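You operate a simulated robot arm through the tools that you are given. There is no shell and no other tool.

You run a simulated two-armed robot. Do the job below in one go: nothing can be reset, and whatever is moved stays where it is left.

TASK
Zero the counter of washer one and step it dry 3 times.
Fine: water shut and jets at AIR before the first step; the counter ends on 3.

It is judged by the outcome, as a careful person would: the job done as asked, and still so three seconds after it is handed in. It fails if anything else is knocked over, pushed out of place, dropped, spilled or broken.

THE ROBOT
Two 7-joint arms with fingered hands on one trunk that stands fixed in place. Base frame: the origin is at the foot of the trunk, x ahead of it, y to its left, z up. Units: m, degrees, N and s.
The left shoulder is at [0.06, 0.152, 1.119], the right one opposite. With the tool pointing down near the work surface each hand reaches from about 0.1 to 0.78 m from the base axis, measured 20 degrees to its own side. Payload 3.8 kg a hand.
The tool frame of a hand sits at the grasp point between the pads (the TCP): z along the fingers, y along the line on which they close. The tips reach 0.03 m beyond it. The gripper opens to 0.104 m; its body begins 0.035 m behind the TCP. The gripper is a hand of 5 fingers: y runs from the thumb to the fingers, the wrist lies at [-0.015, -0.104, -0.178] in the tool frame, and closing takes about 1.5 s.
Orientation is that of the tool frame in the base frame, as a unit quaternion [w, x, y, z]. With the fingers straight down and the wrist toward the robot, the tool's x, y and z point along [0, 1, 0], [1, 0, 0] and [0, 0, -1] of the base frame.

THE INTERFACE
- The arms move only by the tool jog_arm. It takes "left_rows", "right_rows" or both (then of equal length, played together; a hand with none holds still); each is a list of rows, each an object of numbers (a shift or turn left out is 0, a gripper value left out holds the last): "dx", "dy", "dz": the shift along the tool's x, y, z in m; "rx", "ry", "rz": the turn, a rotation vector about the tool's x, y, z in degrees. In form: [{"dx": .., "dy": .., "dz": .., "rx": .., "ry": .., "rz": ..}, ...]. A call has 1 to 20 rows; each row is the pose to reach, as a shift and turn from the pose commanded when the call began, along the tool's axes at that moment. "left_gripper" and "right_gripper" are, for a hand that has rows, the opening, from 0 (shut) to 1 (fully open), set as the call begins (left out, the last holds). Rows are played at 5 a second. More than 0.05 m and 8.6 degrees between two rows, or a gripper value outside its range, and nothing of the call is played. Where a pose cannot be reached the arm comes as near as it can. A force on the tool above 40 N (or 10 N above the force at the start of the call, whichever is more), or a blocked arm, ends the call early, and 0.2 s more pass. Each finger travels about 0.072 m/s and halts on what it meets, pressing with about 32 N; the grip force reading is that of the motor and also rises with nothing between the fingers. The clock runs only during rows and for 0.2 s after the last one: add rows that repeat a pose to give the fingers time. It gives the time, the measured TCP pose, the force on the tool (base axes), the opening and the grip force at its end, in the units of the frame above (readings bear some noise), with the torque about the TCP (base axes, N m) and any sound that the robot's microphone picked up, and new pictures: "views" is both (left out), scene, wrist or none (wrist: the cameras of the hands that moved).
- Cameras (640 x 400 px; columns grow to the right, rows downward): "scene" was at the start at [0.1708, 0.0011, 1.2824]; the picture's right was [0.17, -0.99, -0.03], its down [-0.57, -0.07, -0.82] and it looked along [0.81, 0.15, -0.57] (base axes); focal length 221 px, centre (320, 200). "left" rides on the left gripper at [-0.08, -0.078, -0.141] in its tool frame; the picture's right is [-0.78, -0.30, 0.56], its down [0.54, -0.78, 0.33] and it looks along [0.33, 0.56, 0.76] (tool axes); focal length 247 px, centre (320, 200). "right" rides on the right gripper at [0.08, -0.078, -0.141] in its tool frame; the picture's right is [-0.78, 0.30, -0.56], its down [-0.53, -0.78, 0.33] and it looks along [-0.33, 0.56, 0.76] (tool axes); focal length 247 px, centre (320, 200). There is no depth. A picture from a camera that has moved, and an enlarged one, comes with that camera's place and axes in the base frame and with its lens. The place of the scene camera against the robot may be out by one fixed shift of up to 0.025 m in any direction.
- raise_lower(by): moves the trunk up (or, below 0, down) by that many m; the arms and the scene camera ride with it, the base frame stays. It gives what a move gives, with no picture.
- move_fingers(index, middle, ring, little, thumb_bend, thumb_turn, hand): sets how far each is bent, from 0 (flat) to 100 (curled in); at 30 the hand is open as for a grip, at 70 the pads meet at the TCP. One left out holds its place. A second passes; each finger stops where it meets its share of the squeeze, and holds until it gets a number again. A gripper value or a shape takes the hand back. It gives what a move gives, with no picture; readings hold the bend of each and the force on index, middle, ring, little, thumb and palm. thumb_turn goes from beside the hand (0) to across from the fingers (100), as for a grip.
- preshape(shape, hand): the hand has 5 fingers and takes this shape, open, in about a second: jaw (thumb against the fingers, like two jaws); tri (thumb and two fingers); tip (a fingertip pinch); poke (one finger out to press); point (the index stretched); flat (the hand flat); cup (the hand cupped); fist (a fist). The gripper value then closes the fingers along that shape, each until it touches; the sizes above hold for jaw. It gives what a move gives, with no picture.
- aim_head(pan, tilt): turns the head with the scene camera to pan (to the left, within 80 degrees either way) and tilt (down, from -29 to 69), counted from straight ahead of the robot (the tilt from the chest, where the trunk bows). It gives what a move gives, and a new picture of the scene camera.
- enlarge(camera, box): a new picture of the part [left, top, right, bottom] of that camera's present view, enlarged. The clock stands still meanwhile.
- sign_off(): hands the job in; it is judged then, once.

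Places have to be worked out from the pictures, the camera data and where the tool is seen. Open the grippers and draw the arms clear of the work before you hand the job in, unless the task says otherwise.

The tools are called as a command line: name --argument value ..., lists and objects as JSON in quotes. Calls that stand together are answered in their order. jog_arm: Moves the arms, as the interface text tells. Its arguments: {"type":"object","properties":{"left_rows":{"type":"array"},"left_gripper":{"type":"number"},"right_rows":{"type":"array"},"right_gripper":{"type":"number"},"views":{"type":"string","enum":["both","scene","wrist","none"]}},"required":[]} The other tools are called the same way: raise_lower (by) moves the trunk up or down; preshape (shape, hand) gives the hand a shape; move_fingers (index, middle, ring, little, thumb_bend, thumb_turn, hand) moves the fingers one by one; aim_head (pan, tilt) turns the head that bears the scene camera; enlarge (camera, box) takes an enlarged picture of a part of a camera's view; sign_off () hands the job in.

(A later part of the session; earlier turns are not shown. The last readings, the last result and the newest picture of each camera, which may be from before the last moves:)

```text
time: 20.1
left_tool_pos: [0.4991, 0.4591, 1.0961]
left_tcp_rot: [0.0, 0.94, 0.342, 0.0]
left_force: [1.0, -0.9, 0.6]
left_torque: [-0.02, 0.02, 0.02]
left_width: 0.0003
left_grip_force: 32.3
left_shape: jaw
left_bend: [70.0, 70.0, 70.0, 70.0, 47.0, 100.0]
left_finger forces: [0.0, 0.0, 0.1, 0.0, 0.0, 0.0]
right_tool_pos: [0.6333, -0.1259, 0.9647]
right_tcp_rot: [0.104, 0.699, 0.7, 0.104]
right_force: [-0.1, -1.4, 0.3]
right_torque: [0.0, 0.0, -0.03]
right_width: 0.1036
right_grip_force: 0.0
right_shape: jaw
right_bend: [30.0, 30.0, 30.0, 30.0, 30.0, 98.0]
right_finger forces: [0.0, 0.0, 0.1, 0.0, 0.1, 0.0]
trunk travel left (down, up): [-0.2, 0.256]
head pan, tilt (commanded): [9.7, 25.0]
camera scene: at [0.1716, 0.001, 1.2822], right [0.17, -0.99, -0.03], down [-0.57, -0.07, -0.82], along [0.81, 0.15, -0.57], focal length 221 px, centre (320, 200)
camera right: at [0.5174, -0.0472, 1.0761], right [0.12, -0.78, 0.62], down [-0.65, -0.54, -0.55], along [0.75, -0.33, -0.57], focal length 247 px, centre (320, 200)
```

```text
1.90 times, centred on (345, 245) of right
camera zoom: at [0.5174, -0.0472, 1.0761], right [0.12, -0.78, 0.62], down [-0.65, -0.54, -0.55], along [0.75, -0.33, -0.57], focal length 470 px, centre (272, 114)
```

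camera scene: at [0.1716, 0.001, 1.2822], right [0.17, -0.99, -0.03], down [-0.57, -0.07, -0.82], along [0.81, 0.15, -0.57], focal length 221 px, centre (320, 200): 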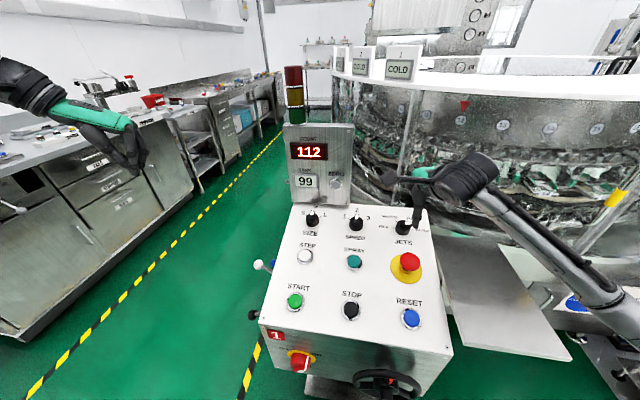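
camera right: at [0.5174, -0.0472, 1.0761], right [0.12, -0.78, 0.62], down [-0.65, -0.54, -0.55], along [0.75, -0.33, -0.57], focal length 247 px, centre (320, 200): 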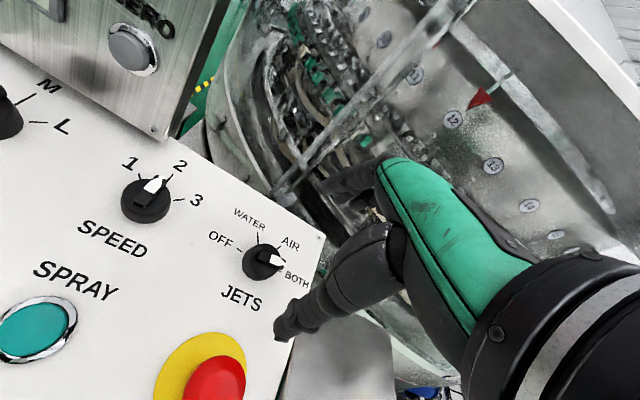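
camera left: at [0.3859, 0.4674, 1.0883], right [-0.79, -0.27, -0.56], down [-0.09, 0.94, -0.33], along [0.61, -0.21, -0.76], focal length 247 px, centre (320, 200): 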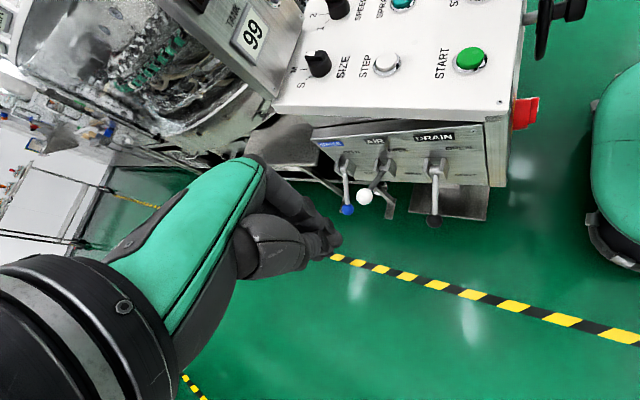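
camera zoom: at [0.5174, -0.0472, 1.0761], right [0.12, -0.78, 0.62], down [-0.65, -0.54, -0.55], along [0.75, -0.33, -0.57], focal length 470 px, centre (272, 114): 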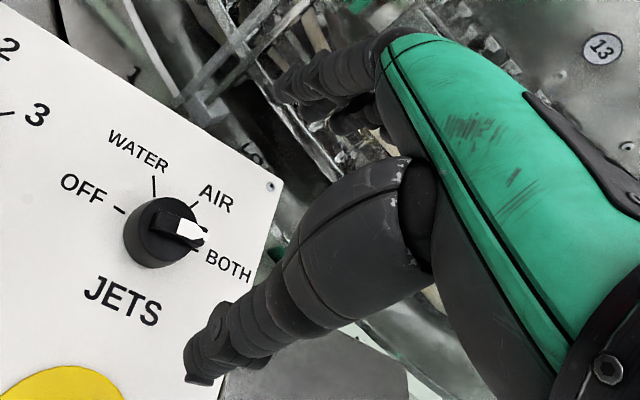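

The marks sit at ±30° and ±90°, and the pointer is at BOTH (+90°), so AIR is 60° counter-clockwise. The knob base centre is about (0.673, -0.124, 0.839), with radius about 0.019, body 0.025 high and ridge to about 0.034. The TCP is on its axis 13 cm above, so I'll narrow the jaw and descend to just above the knob.

jog_arm --right_gripper 0.65 --right_rows '[{"dx": 0.001, "dy": 0.001, "dz": 0.012}, {"dx": 0.002, "dy": 0.001, "dz": 0.024}, {"dx": 0.002, "dy": 0.001, "dz": 0.036}, {"dx": 0.002, "dy": 0.001, "dz": 0.047}, {"dx": 0.002, "dy": 0.001, "dz": 0.055}, {"dx": 0.002, "dy": 0.001, "dz": 0.055}]' --views "both"

enlarge --camera "right" --box '[220, 150, 420, 330]'

```text
time: 21.5
left_tool_pos: [0.4978, 0.4592, 1.0959]
left_tcp_rot: [0.0, 0.94, 0.342, 0.0]
left_force: [-0.6, 0.1, 0.0]
left_torque: [0.0, -0.01, 0.01]
left_width: 0.0001
left_grip_force: 31.6
left_shape: jaw
left_bend: [70.0, 70.0, 70.0, 70.0, 47.0, 100.0]
left_finger forces: [0.0, 0.0, 0.0, 0.1, 0.0, 0.0]
right_tool_pos: [0.6505, -0.1256, 0.9125]
right_tcp_rot: [0.105, 0.699, 0.699, 0.105]
right_force: [-0.2, -0.6, -0.2]
right_torque: [0.03, 0.0, 0.0]
right_width: 0.068
right_grip_force: 0.1
right_shape: jaw
right_bend: [28.0, 39.0, 35.0, 36.0, 62.0, 100.0]
right_finger forces: [0.0, 0.0, 0.0, 0.0, 0.0, 0.0]
trunk travel left (down, up): [-0.2, 0.256]
head pan, tilt (commanded): [9.7, 25.0]
camera scene: at [0.1708, 0.0011, 1.2824], right [0.17, -0.99, -0.03], down [-0.57, -0.07, -0.82], along [0.81, 0.15, -0.57], focal length 221 px, centre (320, 200)
camera right: at [0.5348, -0.0452, 1.0245], right [0.12, -0.78, 0.62], down [-0.65, -0.53, -0.54], along [0.75, -0.33, -0.57], focal length 247 px, centre (320, 200)
```

scene: 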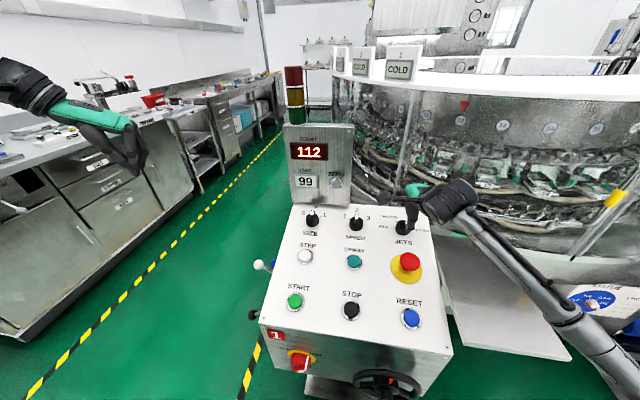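
right: 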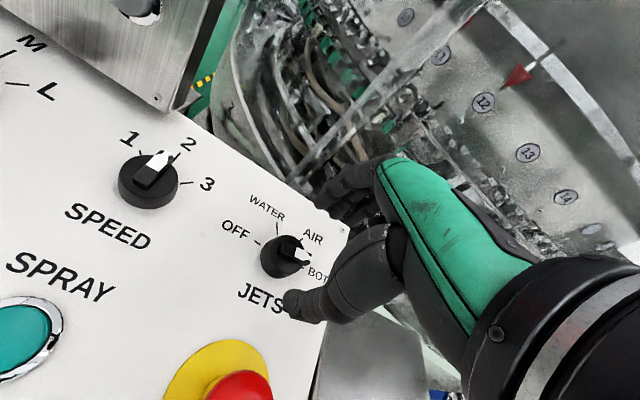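

```text
2.22 times, centred on (320, 240) of right
camera zoom: at [0.5348, -0.0452, 1.0245], right [0.12, -0.78, 0.62], down [-0.65, -0.53, -0.54], along [0.75, -0.33, -0.57], focal length 549 px, centre (320, 111)
```

zoom: 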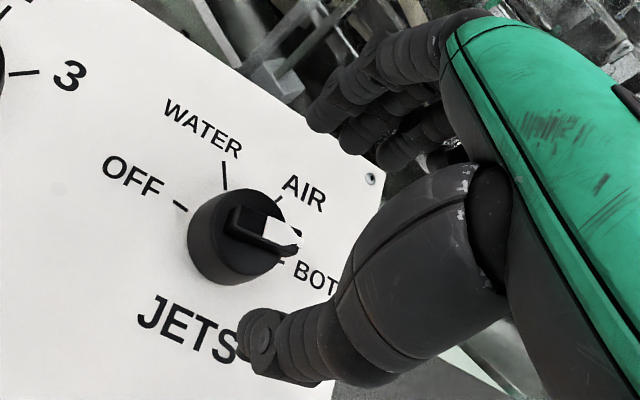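

The TCP is centred on the knob axis at about 7.7 cm height, with the knob about 4 mm to the left. I'll descend so that the fingers straddle the knob.

jog_arm --right_rows '[{"dx": 0.002, "dz": 0.008}, {"dx": 0.003, "dz": 0.016}, {"dx": 0.003, "dz": 0.024}, {"dx": 0.003, "dz": 0.03}]' --views "wrist"

enlarge --camera "right" --box '[220, 150, 420, 330]'

```text
time: 22.5
left_tool_pos: [0.4979, 0.4604, 1.0952]
left_tcp_rot: [0.0, 0.94, 0.342, 0.0]
left_force: [0.1, -0.8, -0.9]
left_torque: [-0.01, -0.01, 0.03]
left_width: 0.0
left_grip_force: 31.8
left_shape: jaw
left_bend: [70.0, 70.0, 70.0, 70.0, 47.0, 100.0]
left_finger forces: [0.1, 0.1, 0.0, 0.1, 0.0, 0.0]
right_tool_pos: [0.6597, -0.1214, 0.8827]
right_tcp_rot: [0.106, 0.699, 0.699, 0.104]
right_force: [0.2, -0.2, 0.6]
right_torque: [-0.01, -0.02, 0.03]
right_width: 0.0681
right_grip_force: 0.1
right_shape: jaw
right_bend: [28.0, 39.0, 35.0, 36.0, 62.0, 100.0]
right_finger forces: [0.0, 0.1, 0.0, 0.1, 0.0, 0.0]
trunk travel left (down, up): [-0.2, 0.256]
head pan, tilt (commanded): [9.7, 25.0]
camera right: at [0.5436, -0.0421, 0.9957], right [0.12, -0.78, 0.62], down [-0.65, -0.54, -0.54], along [0.75, -0.33, -0.57], focal length 247 px, centre (320, 200)
```

right: 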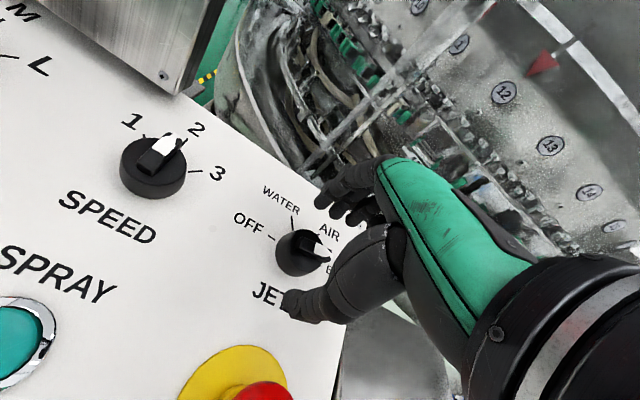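

```text
2.22 times, centred on (320, 240) of right
camera zoom: at [0.5436, -0.0421, 0.9957], right [0.12, -0.78, 0.62], down [-0.65, -0.54, -0.54], along [0.75, -0.33, -0.57], focal length 549 px, centre (320, 111)
```

zoom: 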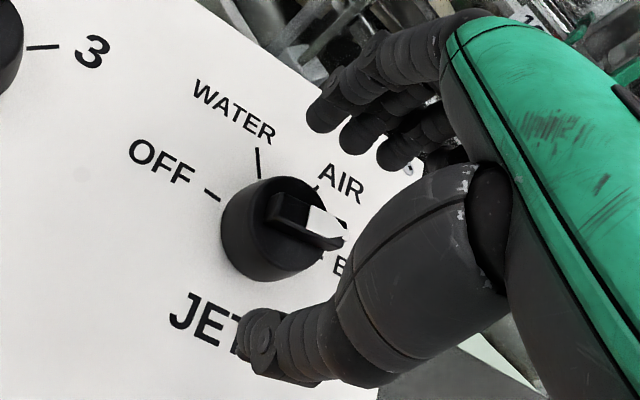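

The knob is about 4 mm toward the thumb from the tool axis, at height 4.5 cm. I'll shift slightly, lower 6 mm more, then close on the knob.

jog_arm --right_rows '[{"dy": -0.002, "dz": 0.003}, {"dy": -0.004, "dz": 0.006}]' --views "none"

jog_arm --right_gripper 0 --right_rows '[{"dz": 0}, {"dz": 0}, {"dz": 0}, {"dz": 0}, {"dz": 0}, {"dz": 0}, {"dz": 0}]' --views "both"

enlarge --camera "right" --box '[220, 150, 420, 330]'

```text
time: 23.1
left_tool_pos: [0.4974, 0.4593, 1.0958]
left_tcp_rot: [0.001, 0.94, 0.342, 0.0]
left_force: [-0.8, -0.2, 1.2]
left_torque: [0.05, -0.04, 0.0]
left_width: 0.0
left_grip_force: 32.6
left_shape: jaw
left_bend: [70.0, 70.0, 70.0, 70.0, 47.0, 100.0]
left_finger forces: [0.0, 0.1, 0.1, 0.1, 0.0, 0.1]
right_tool_pos: [0.657, -0.1217, 0.877]
right_tcp_rot: [0.105, 0.699, 0.7, 0.105]
right_force: [0.7, 0.1, 0.2]
right_torque: [-0.03, 0.0, -0.04]
right_width: 0.0682
right_grip_force: 0.2
right_shape: jaw
right_bend: [28.0, 39.0, 35.0, 36.0, 62.0, 100.0]
right_finger forces: [0.0, 0.1, 0.1, 0.0, 0.0, 0.1]
trunk travel left (down, up): [-0.2, 0.256]
head pan, tilt (commanded): [9.7, 25.0]
```

```text
time: 24.7
left_tool_pos: [0.4982, 0.4588, 1.0949]
left_tcp_rot: [0.0, 0.94, 0.342, 0.0]
left_force: [0.2, 0.4, -0.3]
left_torque: [0.01, 0.01, 0.01]
left_width: 0.0
left_grip_force: 32.1
left_shape: jaw
left_bend: [70.0, 70.0, 70.0, 70.0, 47.0, 100.0]
left_finger forces: [0.0, 0.1, 0.0, 0.1, 0.0, 0.0]
right_tool_pos: [0.658, -0.1209, 0.8774]
right_tcp_rot: [0.104, 0.699, 0.699, 0.105]
right_force: [0.1, 0.3, -0.3]
right_torque: [0.01, -0.02, 0.0]
right_width: 0.0001
right_grip_force: 31.6
right_shape: jaw
right_bend: [70.0, 70.0, 70.0, 70.0, 48.0, 100.0]
right_finger forces: [0.1, 0.0, 0.0, 0.1, 0.0, 0.0]
trunk travel left (down, up): [-0.2, 0.256]
head pan, tilt (commanded): [9.7, 25.0]
camera scene: at [0.1709, 0.0011, 1.2824], right [0.17, -0.99, -0.03], down [-0.57, -0.07, -0.82], along [0.81, 0.15, -0.57], focal length 221 px, centre (320, 200)
camera right: at [0.5412, -0.0418, 0.9891], right [0.12, -0.78, 0.62], down [-0.65, -0.53, -0.54], along [0.75, -0.33, -0.57], focal length 247 px, centre (320, 200)
```

scene: 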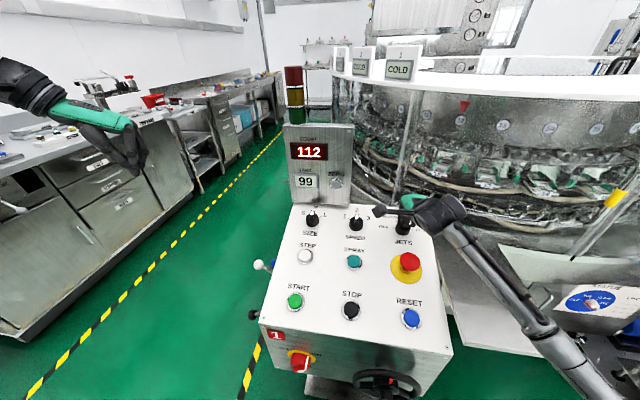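
right: 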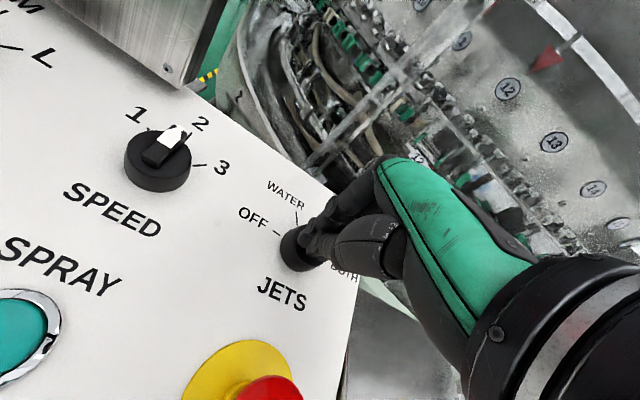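

```text
2.22 times, centred on (320, 240) of right
camera zoom: at [0.5412, -0.0418, 0.9891], right [0.12, -0.78, 0.62], down [-0.65, -0.53, -0.54], along [0.75, -0.33, -0.57], focal length 549 px, centre (320, 111)
```

zoom: 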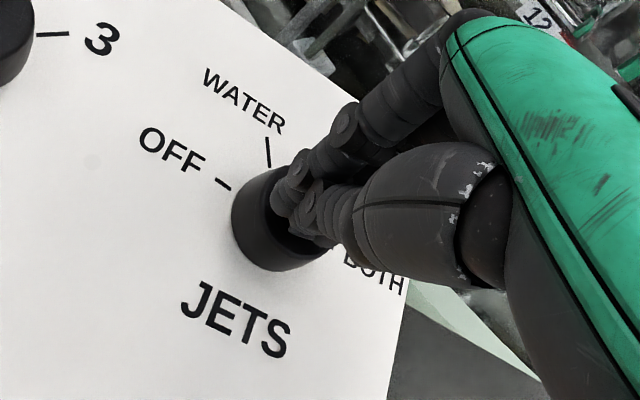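

The fingers closed fully with no contact force, so they probably met above the knob rather than around it. I'll enlarge from the scene camera to judge the height.

enlarge --camera "scene" --box '[365, 180, 465, 250]'

enlarge --camera "right" --box '[265, 180, 375, 290]'

```text
5.71 times, centred on (415, 215) of scene
camera zoom: at [0.1709, 0.0011, 1.2824], right [0.17, -0.99, -0.03], down [-0.57, -0.07, -0.82], along [0.81, 0.15, -0.57], focal length 1264 px, centre (-223, 114)
```

zoom: 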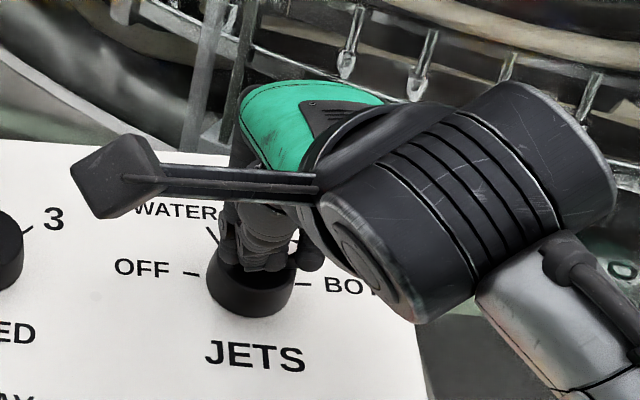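

```text
3.64 times, centred on (320, 235) of right
camera zoom: at [0.5412, -0.0418, 0.9891], right [0.12, -0.78, 0.62], down [-0.65, -0.53, -0.54], along [0.75, -0.33, -0.57], focal length 898 px, centre (320, 73)
```

zoom: 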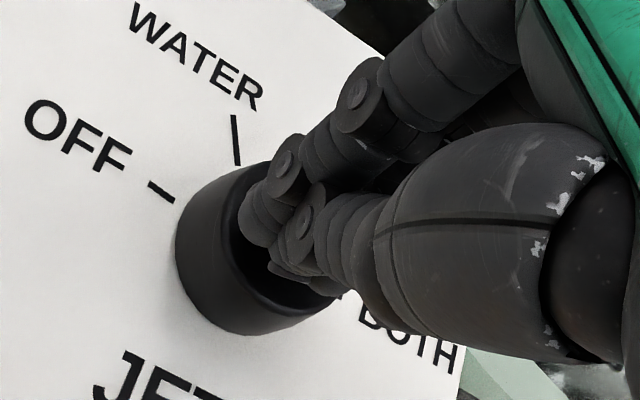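

Re-triangulating the printed marks puts the knob centre at about (0.677, -0.124, 0.837) and its top only about 2 cm above the panel, so the tips closed at the very top. I'll reopen to about 5 cm, shift 4 mm forward and lower in small steps while watching the force.

jog_arm --right_gripper 0.55 --right_rows '[{"dz": 0}, {"dz": 0}, {"dz": 0}, {"dy": 0.002, "dx": -0.001}, {"dy": 0.004, "dx": -0.002}, {"dy": 0.004, "dx": -0.002, "dz": 0.003}, {"dy": 0.004, "dx": -0.002, "dz": 0.006}, {"dy": 0.004, "dx": -0.002, "dz": 0.008}]' --views "both"

enlarge --camera "right" --box '[265, 180, 375, 290]'

enlarge --camera "scene" --box '[365, 180, 465, 250]'

```text
time: 26.5
left_tool_pos: [0.4978, 0.4586, 1.0964]
left_tcp_rot: [0.0, 0.94, 0.342, 0.0]
left_force: [0.9, -1.1, 1.1]
left_torque: [-0.02, 0.05, 0.04]
left_width: 0.0
left_grip_force: 32.3
left_shape: jaw
left_bend: [70.0, 70.0, 70.0, 70.0, 47.0, 100.0]
left_finger forces: [0.0, 0.0, 0.1, 0.0, 0.0, 0.0]
right_tool_pos: [0.6626, -0.1227, 0.8715]
right_tcp_rot: [0.105, 0.699, 0.699, 0.104]
right_force: [0.2, 0.7, 0.2]
right_torque: [-0.04, -0.02, -0.04]
right_width: 0.0572
right_grip_force: 0.1
right_shape: jaw
right_bend: [74.0, 43.0, 39.0, 42.0, 67.0, 100.0]
right_finger forces: [0.0, 0.0, 0.0, 0.1, 0.0, 0.0]
trunk travel left (down, up): [-0.2, 0.256]
head pan, tilt (commanded): [9.7, 25.0]
camera scene: at [0.1709, 0.0011, 1.2824], right [0.17, -0.99, -0.03], down [-0.57, -0.07, -0.82], along [0.81, 0.15, -0.57], focal length 221 px, centre (320, 200)
camera right: at [0.5473, -0.0439, 0.9829], right [0.12, -0.78, 0.62], down [-0.65, -0.54, -0.54], along [0.75, -0.33, -0.57], focal length 247 px, centre (320, 200)
```

scene: 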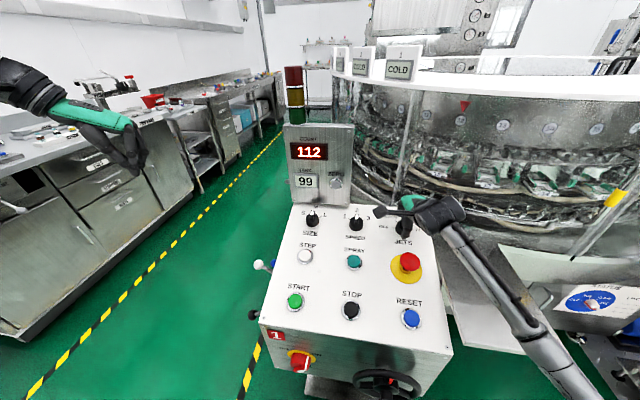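
right: 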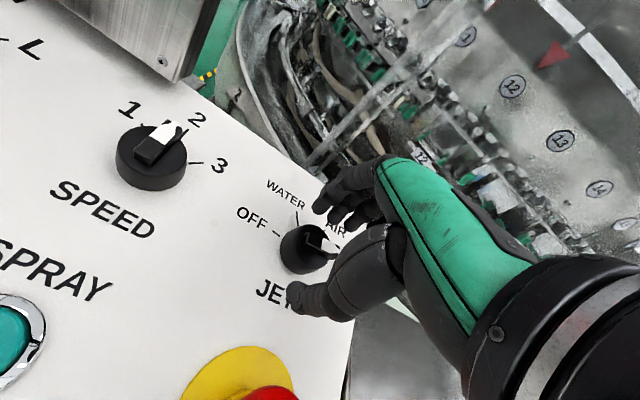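

```text
3.64 times, centred on (320, 235) of right
camera zoom: at [0.5473, -0.0439, 0.9829], right [0.12, -0.78, 0.62], down [-0.65, -0.54, -0.54], along [0.75, -0.33, -0.57], focal length 898 px, centre (320, 73)
```

zoom: 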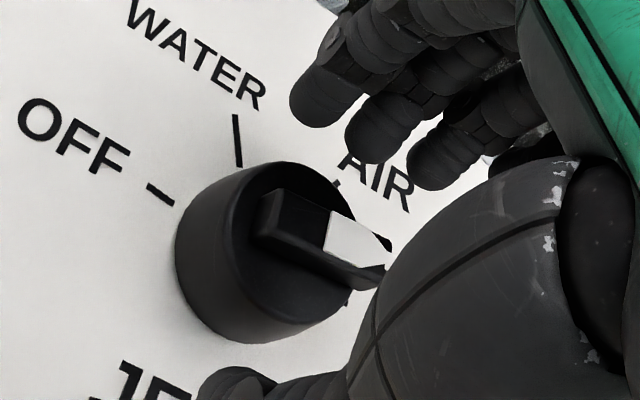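

```text
5.71 times, centred on (415, 215) of scene
camera zoom: at [0.1709, 0.0011, 1.2824], right [0.17, -0.99, -0.03], down [-0.57, -0.07, -0.82], along [0.81, 0.15, -0.57], focal length 1264 px, centre (-223, 114)
```

zoom: 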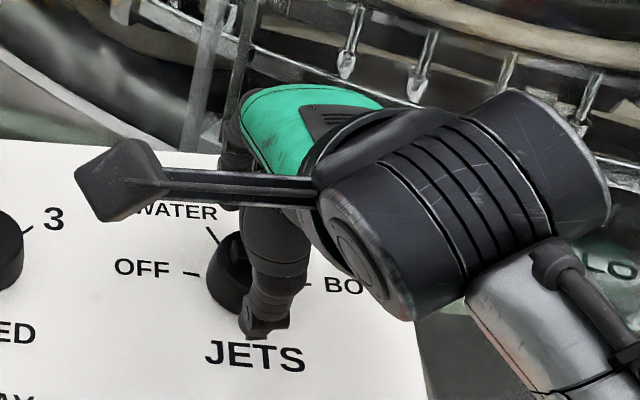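

No contact yet; the tips should be about 7 mm above the panel, with the fingers on the AIR side of the knob and the thumb on the near side. I'll close on the knob now.

jog_arm --right_gripper 0 --right_rows '[{"dz": 0}, {"dz": 0}, {"dz": 0}, {"dz": 0}, {"dz": 0}, {"dz": 0}, {"dz": 0}]' --views "wrist"

enlarge --camera "right" --box '[265, 180, 375, 290]'

```text
time: 28.1
left_tool_pos: [0.4976, 0.4596, 1.0962]
left_tcp_rot: [0.0, 0.94, 0.342, 0.0]
left_force: [-0.2, -0.2, -0.6]
left_torque: [-0.02, -0.01, 0.01]
left_width: 0.0003
left_grip_force: 32.0
left_shape: jaw
left_bend: [70.0, 70.0, 70.0, 70.0, 47.0, 100.0]
left_finger forces: [0.0, 0.0, 0.0, 0.2, 0.0, 0.0]
right_tool_pos: [0.6634, -0.1224, 0.8745]
right_tcp_rot: [0.105, 0.699, 0.699, 0.106]
right_force: [7.4, 0.5, 14.1]
right_torque: [-0.08, -0.41, 0.04]
right_width: 0.008
right_grip_force: 32.0
right_shape: jaw
right_bend: [74.0, 58.0, 71.0, 62.0, 73.0, 100.0]
right_finger forces: [0.0, 14.1, 0.0, 0.0, 0.1, 0.0]
trunk travel left (down, up): [-0.2, 0.256]
head pan, tilt (commanded): [9.7, 25.0]
camera right: at [0.5466, -0.0436, 0.9848], right [0.12, -0.78, 0.62], down [-0.64, -0.53, -0.55], along [0.76, -0.33, -0.56], focal length 247 px, centre (320, 200)
```

right: 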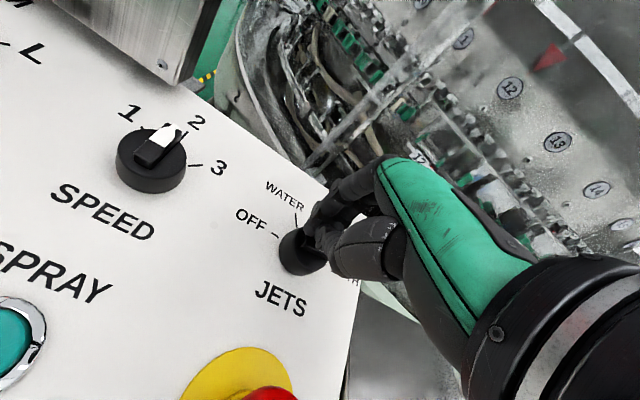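

```text
3.64 times, centred on (320, 235) of right
camera zoom: at [0.5466, -0.0436, 0.9848], right [0.12, -0.78, 0.62], down [-0.64, -0.53, -0.55], along [0.76, -0.33, -0.56], focal length 898 px, centre (320, 73)
```

zoom: 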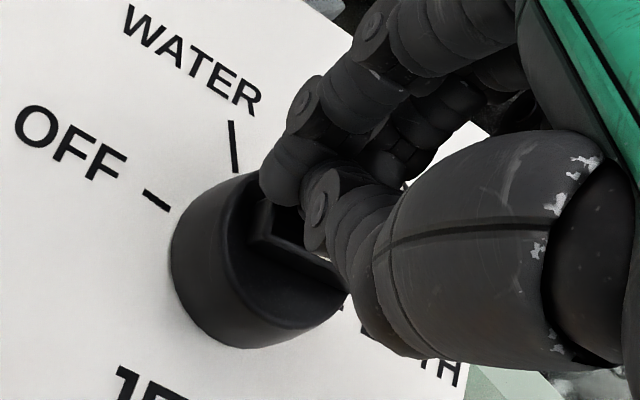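

Only the middle finger touched the knob's edge; the fingers sweep over the low body, so a pinch here is unreliable. I'll open, retreat 7 cm along the normal, and switch to an extended index finger to push the pointer ridge instead.

jog_arm --right_gripper 0.6 --right_rows '[{"dz": 0}, {"dz": 0}, {"dz": -0.01}, {"dz": -0.03}, {"dz": -0.05}, {"dz": -0.075}]' --views "none"

preshape --shape "poke" --hand "right"

enlarge --camera "right" --box '[0, 0, 640, 400]'

enlarge --camera "scene" --box '[340, 150, 490, 270]'

```text
time: 29.5
left_tool_pos: [0.4981, 0.4605, 1.0957]
left_tcp_rot: [0.0, 0.94, 0.342, 0.0]
left_force: [0.8, -0.4, -0.3]
left_torque: [0.04, 0.01, 0.01]
left_width: 0.0
left_grip_force: 32.1
left_shape: jaw
left_bend: [70.0, 70.0, 70.0, 70.0, 47.0, 100.0]
left_finger forces: [0.0, 0.0, 0.1, 0.0, 0.0, 0.0]
right_tool_pos: [0.6401, -0.1225, 0.9418]
right_tcp_rot: [0.104, 0.7, 0.699, 0.105]
right_force: [-0.1, -0.3, 0.7]
right_torque: [-0.01, 0.03, -0.01]
right_width: 0.062
right_grip_force: 0.1
right_shape: jaw
right_bend: [29.0, 41.0, 37.0, 44.0, 65.0, 100.0]
right_finger forces: [0.0, 0.0, 0.1, 0.0, 0.1, 0.0]
trunk travel left (down, up): [-0.2, 0.256]
head pan, tilt (commanded): [9.7, 25.0]
```

```text
time: 30.4
left_tool_pos: [0.4982, 0.4585, 1.0965]
left_tcp_rot: [0.0, 0.94, 0.342, 0.0]
left_force: [0.0, 0.7, 0.1]
left_torque: [-0.02, 0.03, 0.03]
left_width: 0.0
left_grip_force: 32.2
left_shape: jaw
left_bend: [70.0, 70.0, 70.0, 70.0, 47.0, 100.0]
left_finger forces: [0.0, 0.1, 0.0, 0.0, 0.0, 0.0]
right_tool_pos: [0.6419, -0.1221, 0.9429]
right_tcp_rot: [0.105, 0.699, 0.7, 0.105]
right_force: [0.4, 1.2, 0.6]
right_torque: [-0.02, 0.01, 0.01]
right_width: 0.0
right_grip_force: 0.0
right_shape: poke
right_bend: [70.0, 70.0, 99.0, 99.0, 100.0, 100.0]
right_finger forces: [0.0, 0.0, 0.1, 0.1, 0.0, 0.0]
trunk travel left (down, up): [-0.2, 0.256]
head pan, tilt (commanded): [9.7, 25.0]
```

```text
1.00 times, centred on (320, 200) of right (not enlarged: the box is as wide or as high as the picture)
camera zoom: at [0.526, -0.0435, 1.0537], right [0.12, -0.78, 0.62], down [-0.65, -0.53, -0.54], along [0.75, -0.33, -0.57], focal length 247 px, centre (320, 200)
```

zoom: 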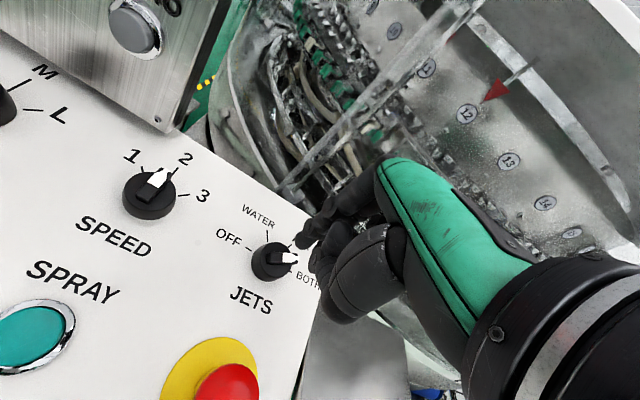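

```text
3.33 times, centred on (415, 210) of scene
camera zoom: at [0.1709, 0.0011, 1.2824], right [0.17, -0.99, -0.03], down [-0.57, -0.07, -0.82], along [0.81, 0.15, -0.57], focal length 737 px, centre (3, 167)
```

zoom: 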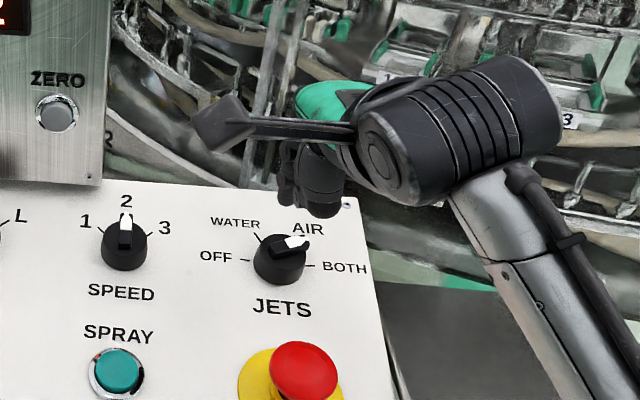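

In the poke shape the index and middle point along the tool axis with the rest curled. I'll zoom in on the fingertips and the pointer to calibrate.

enlarge --camera "right" --box '[230, 170, 400, 330]'

enlarge --camera "right" --box '[210, 200, 330, 310]'

enlarge --camera "scene" --box '[385, 175, 455, 245]'

```text
2.50 times, centred on (315, 250) of right
camera zoom: at [0.526, -0.0435, 1.0537], right [0.12, -0.78, 0.62], down [-0.65, -0.53, -0.54], along [0.75, -0.33, -0.57], focal length 617 px, centre (332, 75)
```

zoom: 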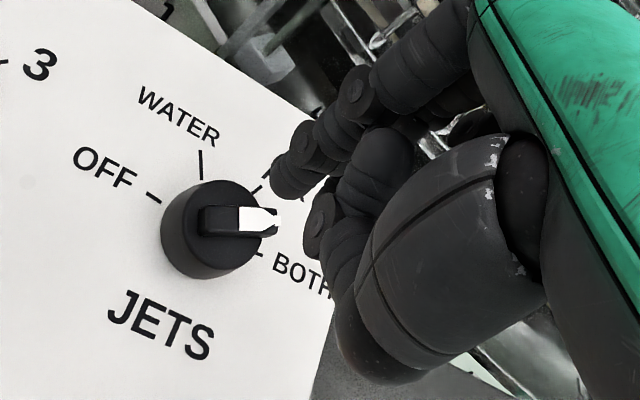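

```text
3.64 times, centred on (270, 255) of right
camera zoom: at [0.526, -0.0435, 1.0537], right [0.12, -0.78, 0.62], down [-0.65, -0.53, -0.54], along [0.75, -0.33, -0.57], focal length 898 px, centre (502, 0)
```

zoom: 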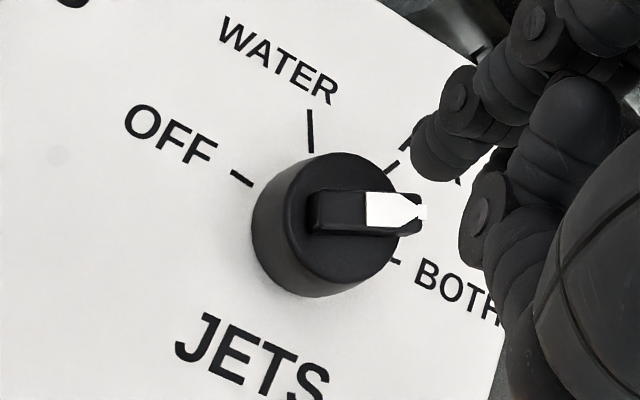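

```text
5.71 times, centred on (420, 210) of scene
camera zoom: at [0.1709, 0.0011, 1.2824], right [0.17, -0.99, -0.03], down [-0.57, -0.07, -0.82], along [0.81, 0.15, -0.57], focal length 1264 px, centre (-251, 143)
```

zoom: 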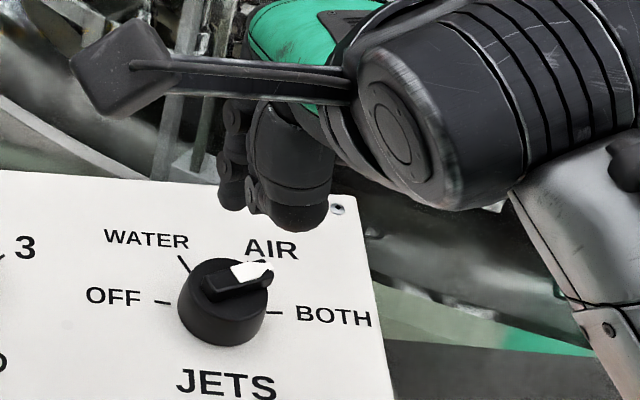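

The earlier contact turned the pointer about 15° toward AIR and it stayed, so the knob moves freely and holds. I'll curl the middle finger so that only the index protrudes, then calibrate its tip.

move_fingers --hand "right" --middle 100

enlarge --camera "right" --box '[230, 170, 400, 330]'

enlarge --camera "scene" --box '[385, 175, 455, 245]'

```text
time: 31.4
left_tool_pos: [0.4979, 0.4599, 1.0951]
left_tcp_rot: [0.0, 0.94, 0.342, 0.0]
left_force: [-0.5, 0.0, -0.4]
left_torque: [0.0, -0.01, 0.0]
left_width: 0.0
left_grip_force: 32.2
left_shape: jaw
left_bend: [70.0, 70.0, 70.0, 70.0, 47.0, 100.0]
left_finger forces: [0.0, 0.1, 0.0, 0.1, 0.1, 0.1]
right_tool_pos: [0.6416, -0.1228, 0.9427]
right_tcp_rot: [0.104, 0.7, 0.699, 0.105]
right_force: [-0.1, -0.6, -0.3]
right_torque: [-0.01, 0.01, 0.02]
right_width: 0.0298
right_grip_force: 0.0
right_shape: fingers
right_bend: [70.0, 100.0, 99.0, 99.0, 100.0, 100.0]
right_finger forces: [0.1, 0.0, 0.0, 0.0, 0.0, 0.0]
trunk travel left (down, up): [-0.2, 0.256]
head pan, tilt (commanded): [9.7, 25.0]
```

```text
2.50 times, centred on (315, 250) of right
camera zoom: at [0.5259, -0.0435, 1.0538], right [0.12, -0.78, 0.62], down [-0.65, -0.53, -0.54], along [0.75, -0.33, -0.57], focal length 617 px, centre (332, 75)
```

zoom: 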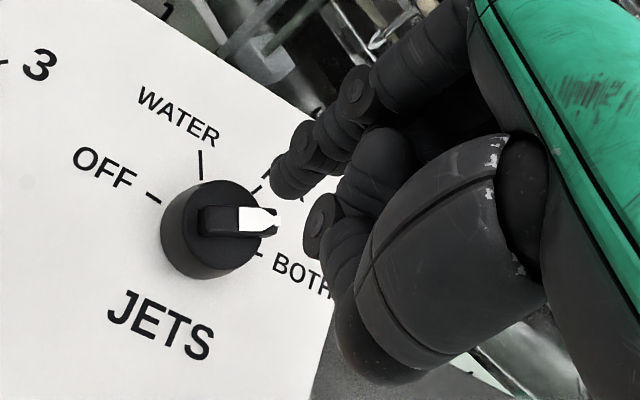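

```text
5.71 times, centred on (420, 210) of scene
camera zoom: at [0.1709, 0.0011, 1.2824], right [0.17, -0.99, -0.03], down [-0.57, -0.07, -0.82], along [0.81, 0.15, -0.57], focal length 1264 px, centre (-251, 143)
```

zoom: 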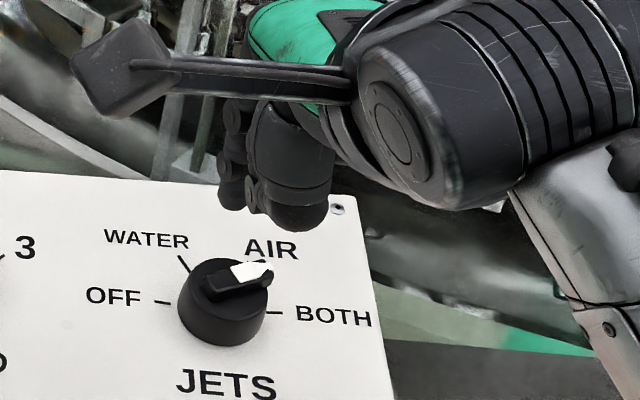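

The e-stop head is at about v = -0.12 m from the JETS knob, clear of the curled thumb by about 2 cm. I'll move the index tip to the near side of the pointer's tip end and descend partway to check alignment.

jog_arm --right_rows '[{"dx": -0.011, "dy": -0.01}, {"dx": -0.022, "dy": -0.021}, {"dx": -0.022, "dy": -0.021, "dz": 0.015}, {"dx": -0.022, "dy": -0.021, "dz": 0.03}, {"dx": -0.022, "dy": -0.021, "dz": 0.045}, {"dx": -0.022, "dy": -0.021, "dz": 0.055}]' --views "both"

enlarge --camera "right" --box '[250, 170, 380, 290]'

enlarge --camera "scene" --box '[375, 180, 455, 250]'

```text
time: 32.8
left_tool_pos: [0.4973, 0.459, 1.0965]
left_tcp_rot: [0.0, 0.939, 0.343, 0.0]
left_force: [-0.3, -0.2, -0.3]
left_torque: [-0.02, 0.01, 0.04]
left_width: 0.0001
left_grip_force: 31.9
left_shape: jaw
left_bend: [70.0, 70.0, 70.0, 70.0, 47.0, 100.0]
left_finger forces: [0.0, 0.1, 0.0, 0.0, 0.0, 0.0]
right_tool_pos: [0.6366, -0.1442, 0.8843]
right_tcp_rot: [0.104, 0.699, 0.7, 0.105]
right_force: [0.7, -0.3, -0.1]
right_torque: [0.02, -0.01, 0.03]
right_width: 0.03
right_grip_force: 0.1
right_shape: fingers
right_bend: [70.0, 100.0, 99.0, 99.0, 100.0, 100.0]
right_finger forces: [0.0, 0.1, 0.0, 0.0, 0.0, 0.0]
trunk travel left (down, up): [-0.2, 0.256]
head pan, tilt (commanded): [9.7, 25.0]
camera scene: at [0.171, 0.0012, 1.2823], right [0.17, -0.99, -0.03], down [-0.57, -0.07, -0.82], along [0.81, 0.15, -0.57], focal length 221 px, centre (320, 200)
camera right: at [0.5219, -0.0656, 0.9954], right [0.12, -0.78, 0.62], down [-0.65, -0.53, -0.54], along [0.75, -0.33, -0.57], focal length 247 px, centre (320, 200)
```

scene: 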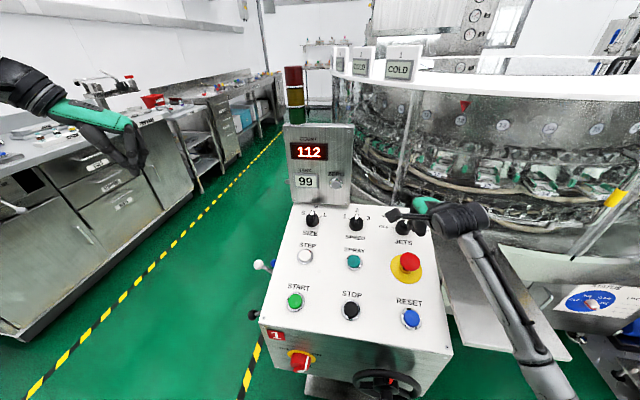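
right: 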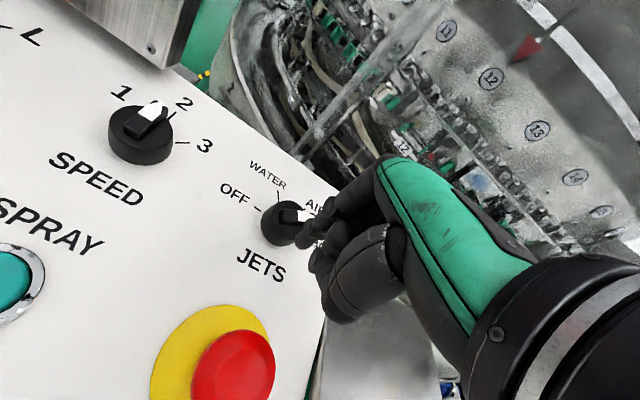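

```text
3.33 times, centred on (315, 230) of right
camera zoom: at [0.5219, -0.0656, 0.9954], right [0.12, -0.78, 0.62], down [-0.65, -0.53, -0.54], along [0.75, -0.33, -0.57], focal length 823 px, centre (337, 100)
```

zoom: 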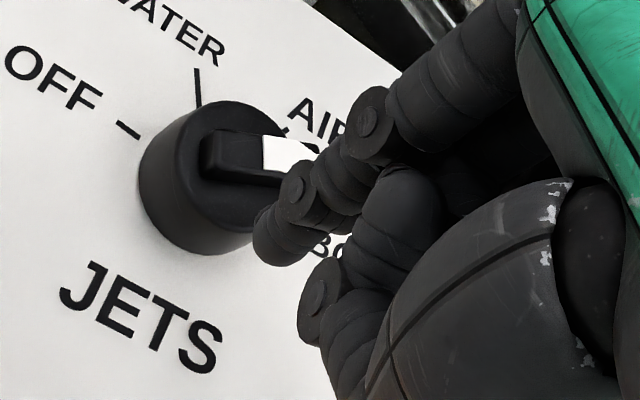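

```text
5.71 times, centred on (415, 215) of scene
camera zoom: at [0.171, 0.0012, 1.2823], right [0.17, -0.99, -0.03], down [-0.57, -0.07, -0.82], along [0.81, 0.15, -0.57], focal length 1264 px, centre (-223, 114)
```

zoom: 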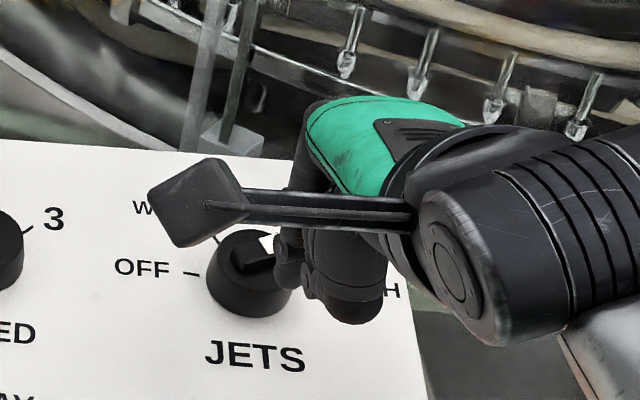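

The index tip is beside the knob on its near side, about 1 cm above the ridge level. I'll lower it 14 mm, backed off 3 mm, so that it stands beside the ridge flank.

jog_arm --right_rows '[{"dy": -0.003, "dz": 0.004}, {"dy": -0.003, "dz": 0.008}, {"dy": -0.003, "dz": 0.012}, {"dy": -0.003, "dz": 0.014}]' --views "none"

enlarge --camera "right" --box '[250, 170, 380, 290]'

enlarge --camera "scene" --box '[375, 180, 455, 250]'

```text
time: 33.8
left_tool_pos: [0.497, 0.4597, 1.0956]
left_tcp_rot: [0.0, 0.94, 0.342, 0.0]
left_force: [-0.2, -0.1, -0.3]
left_torque: [0.02, 0.01, -0.02]
left_width: 0.0
left_grip_force: 32.4
left_shape: jaw
left_bend: [70.0, 70.0, 70.0, 70.0, 47.0, 100.0]
left_finger forces: [0.0, 0.0, 0.0, 0.1, 0.0, 0.0]
right_tool_pos: [0.6389, -0.1435, 0.8692]
right_tcp_rot: [0.105, 0.7, 0.699, 0.105]
right_force: [-0.5, -0.5, 0.1]
right_torque: [0.02, -0.05, 0.0]
right_width: 0.0298
right_grip_force: 0.2
right_shape: fingers
right_bend: [70.0, 100.0, 99.0, 99.0, 100.0, 100.0]
right_finger forces: [0.0, 0.0, 0.1, 0.0, 0.0, 0.0]
trunk travel left (down, up): [-0.2, 0.256]
head pan, tilt (commanded): [9.7, 25.0]
```

```text
3.33 times, centred on (315, 230) of right
camera zoom: at [0.5226, -0.0655, 0.9815], right [0.12, -0.78, 0.62], down [-0.65, -0.53, -0.54], along [0.75, -0.33, -0.57], focal length 823 px, centre (337, 100)
```

zoom: 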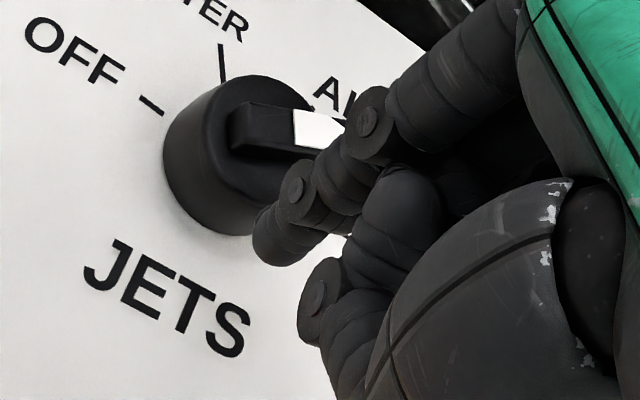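

```text
5.71 times, centred on (415, 215) of scene
camera zoom: at [0.1709, 0.0012, 1.2824], right [0.17, -0.99, -0.03], down [-0.57, -0.07, -0.82], along [0.81, 0.15, -0.57], focal length 1264 px, centre (-223, 114)
```

zoom: 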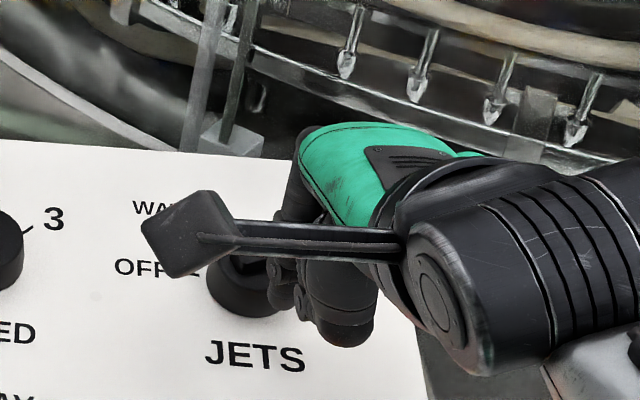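

The tip is at about 12 mm right and 25 mm below the knob centre, clear of the body. I'll slide 8 mm right for leverage, then push up-slope in small steps to rotate the pointer toward AIR.

jog_arm --right_rows '[{"dx": -0.004}, {"dx": -0.008}, {"dx": -0.008, "dy": 0.006}, {"dx": -0.008, "dy": 0.012}, {"dx": -0.008, "dy": 0.016}, {"dx": -0.008, "dy": 0.02}, {"dx": -0.008, "dy": 0.023}, {"dx": -0.008, "dy": 0.026}]' --views "none"

enlarge --camera "right" --box '[250, 170, 380, 290]'

enlarge --camera "scene" --box '[375, 180, 455, 250]'

```text
time: 35.6
left_tool_pos: [0.4985, 0.4594, 1.0954]
left_tcp_rot: [-0.001, 0.94, 0.342, 0.0]
left_force: [-0.4, 0.0, 0.6]
left_torque: [-0.01, 0.05, 0.0]
left_width: 0.0
left_grip_force: 32.5
left_shape: jaw
left_bend: [70.0, 70.0, 70.0, 70.0, 47.0, 100.0]
left_finger forces: [0.0, 0.0, 0.0, 0.0, 0.0, 0.1]
right_tool_pos: [0.6631, -0.1534, 0.8775]
right_tcp_rot: [0.105, 0.7, 0.699, 0.105]
right_force: [-0.2, -0.1, -0.2]
right_torque: [-0.01, 0.0, 0.0]
right_width: 0.0298
right_grip_force: 0.1
right_shape: fingers
right_bend: [70.0, 100.0, 99.0, 99.0, 100.0, 100.0]
right_finger forces: [0.0, 0.0, 0.0, 0.1, 0.0, 0.0]
trunk travel left (down, up): [-0.2, 0.256]
head pan, tilt (commanded): [9.7, 25.0]
```

```text
3.33 times, centred on (315, 230) of right
camera zoom: at [0.5478, -0.0737, 0.9891], right [0.12, -0.78, 0.62], down [-0.65, -0.53, -0.54], along [0.75, -0.33, -0.57], focal length 823 px, centre (337, 100)
```

zoom: 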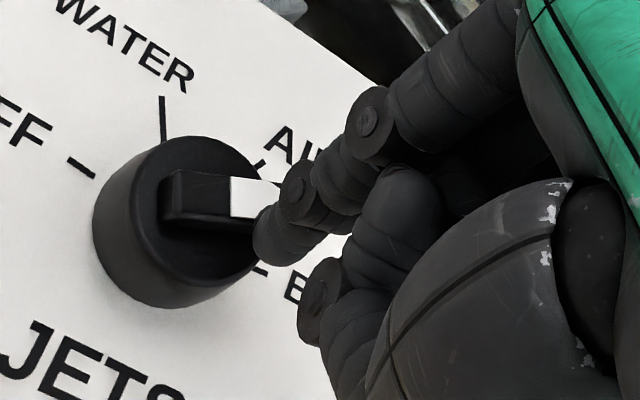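

```text
5.71 times, centred on (415, 215) of scene
camera zoom: at [0.1709, 0.0012, 1.2824], right [0.17, -0.99, -0.03], down [-0.57, -0.07, -0.82], along [0.81, 0.15, -0.57], focal length 1264 px, centre (-223, 114)
```

zoom: 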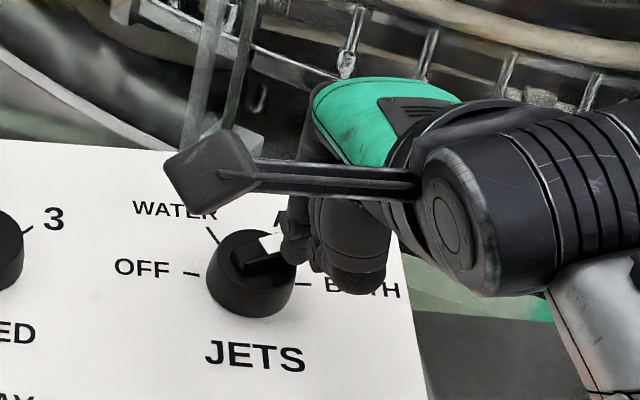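

The pointer hasn't moved, so the tip passed just over the ridge. I'll back off, lower about 9 mm, and push again.

jog_arm --right_rows '[{"dy": -0.012}, {"dy": -0.024}, {"dy": -0.024, "dz": 0.005}, {"dy": -0.024, "dz": 0.009}, {"dy": -0.018, "dz": 0.009}, {"dy": -0.013, "dz": 0.009}, {"dy": -0.009, "dz": 0.009}, {"dy": -0.006, "dz": 0.009}]' --views "none"

enlarge --camera "right" --box '[250, 170, 380, 290]'

enlarge --camera "scene" --box '[375, 180, 455, 250]'

```text
time: 37.4
left_tool_pos: [0.4976, 0.4599, 1.0964]
left_tcp_rot: [0.0, 0.939, 0.343, 0.001]
left_force: [-0.5, -0.6, -0.6]
left_torque: [0.0, 0.0, -0.01]
left_width: 0.0
left_grip_force: 32.3
left_shape: jaw
left_bend: [70.0, 70.0, 70.0, 70.0, 47.0, 100.0]
left_finger forces: [0.1, 0.0, 0.1, 0.0, 0.0, 0.1]
right_tool_pos: [0.661, -0.1534, 0.8685]
right_tcp_rot: [0.104, 0.699, 0.699, 0.105]
right_force: [-0.5, 0.2, -0.6]
right_torque: [0.04, -0.01, -0.03]
right_width: 0.0296
right_grip_force: 0.1
right_shape: fingers
right_bend: [70.0, 100.0, 99.0, 99.0, 100.0, 100.0]
right_finger forces: [0.0, 0.1, 0.0, 0.1, 0.0, 0.1]
trunk travel left (down, up): [-0.2, 0.256]
head pan, tilt (commanded): [9.7, 25.0]
```

```text
3.33 times, centred on (315, 230) of right
camera zoom: at [0.5446, -0.0737, 0.9785], right [0.12, -0.78, 0.62], down [-0.65, -0.53, -0.54], along [0.75, -0.33, -0.57], focal length 823 px, centre (337, 100)
```

zoom: 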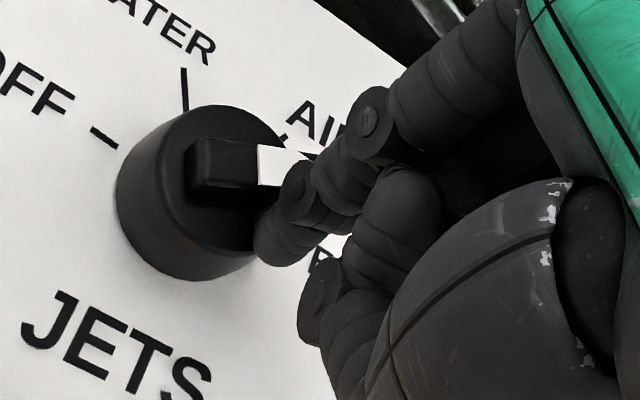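

```text
5.71 times, centred on (415, 215) of scene
camera zoom: at [0.1709, 0.0012, 1.2824], right [0.17, -0.99, -0.03], down [-0.57, -0.07, -0.82], along [0.81, 0.15, -0.57], focal length 1264 px, centre (-223, 114)
```

zoom: 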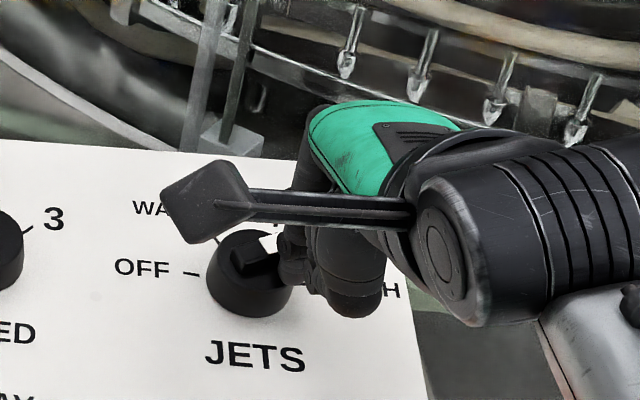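

The tip is now beside the ridge at the right height, and the pointer angle reads about 28°. I'll continue pushing up-slope gently.

jog_arm --right_rows '[{"dy": 0.002}, {"dy": 0.004}, {"dy": 0.006}]' --views "none"

enlarge --camera "right" --box '[250, 170, 380, 290]'

```text
time: 38.2
left_tool_pos: [0.4987, 0.4597, 1.0953]
left_tcp_rot: [0.0, 0.939, 0.343, 0.0]
left_force: [0.0, 0.4, -0.1]
left_torque: [-0.01, 0.0, -0.01]
left_width: 0.0
left_grip_force: 32.2
left_shape: jaw
left_bend: [70.0, 70.0, 70.0, 70.0, 47.0, 100.0]
left_finger forces: [0.0, 0.1, 0.0, 0.1, 0.0, 0.1]
right_tool_pos: [0.6649, -0.1545, 0.8697]
right_tcp_rot: [0.105, 0.699, 0.7, 0.105]
right_force: [-1.6, -0.7, -1.4]
right_torque: [-0.01, 0.07, 0.0]
right_width: 0.0288
right_grip_force: 1.1
right_shape: fingers
right_bend: [70.0, 100.0, 99.0, 99.0, 100.0, 100.0]
right_finger forces: [1.7, 0.0, 0.0, 0.1, 0.0, 0.1]
trunk travel left (down, up): [-0.2, 0.256]
head pan, tilt (commanded): [9.7, 25.0]
```

```text
3.33 times, centred on (315, 230) of right
camera zoom: at [0.5502, -0.0737, 0.9805], right [0.12, -0.78, 0.62], down [-0.65, -0.54, -0.54], along [0.75, -0.33, -0.57], focal length 823 px, centre (337, 100)
```

zoom: 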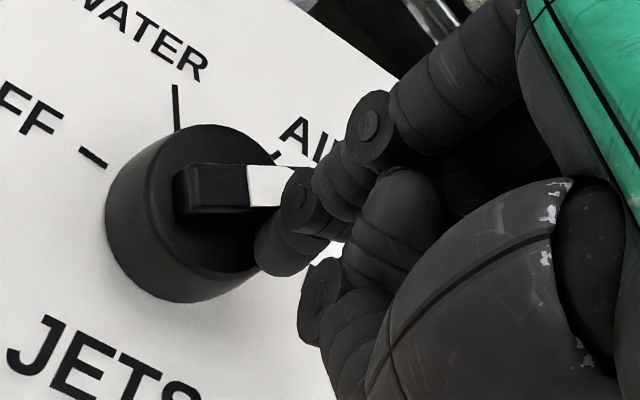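

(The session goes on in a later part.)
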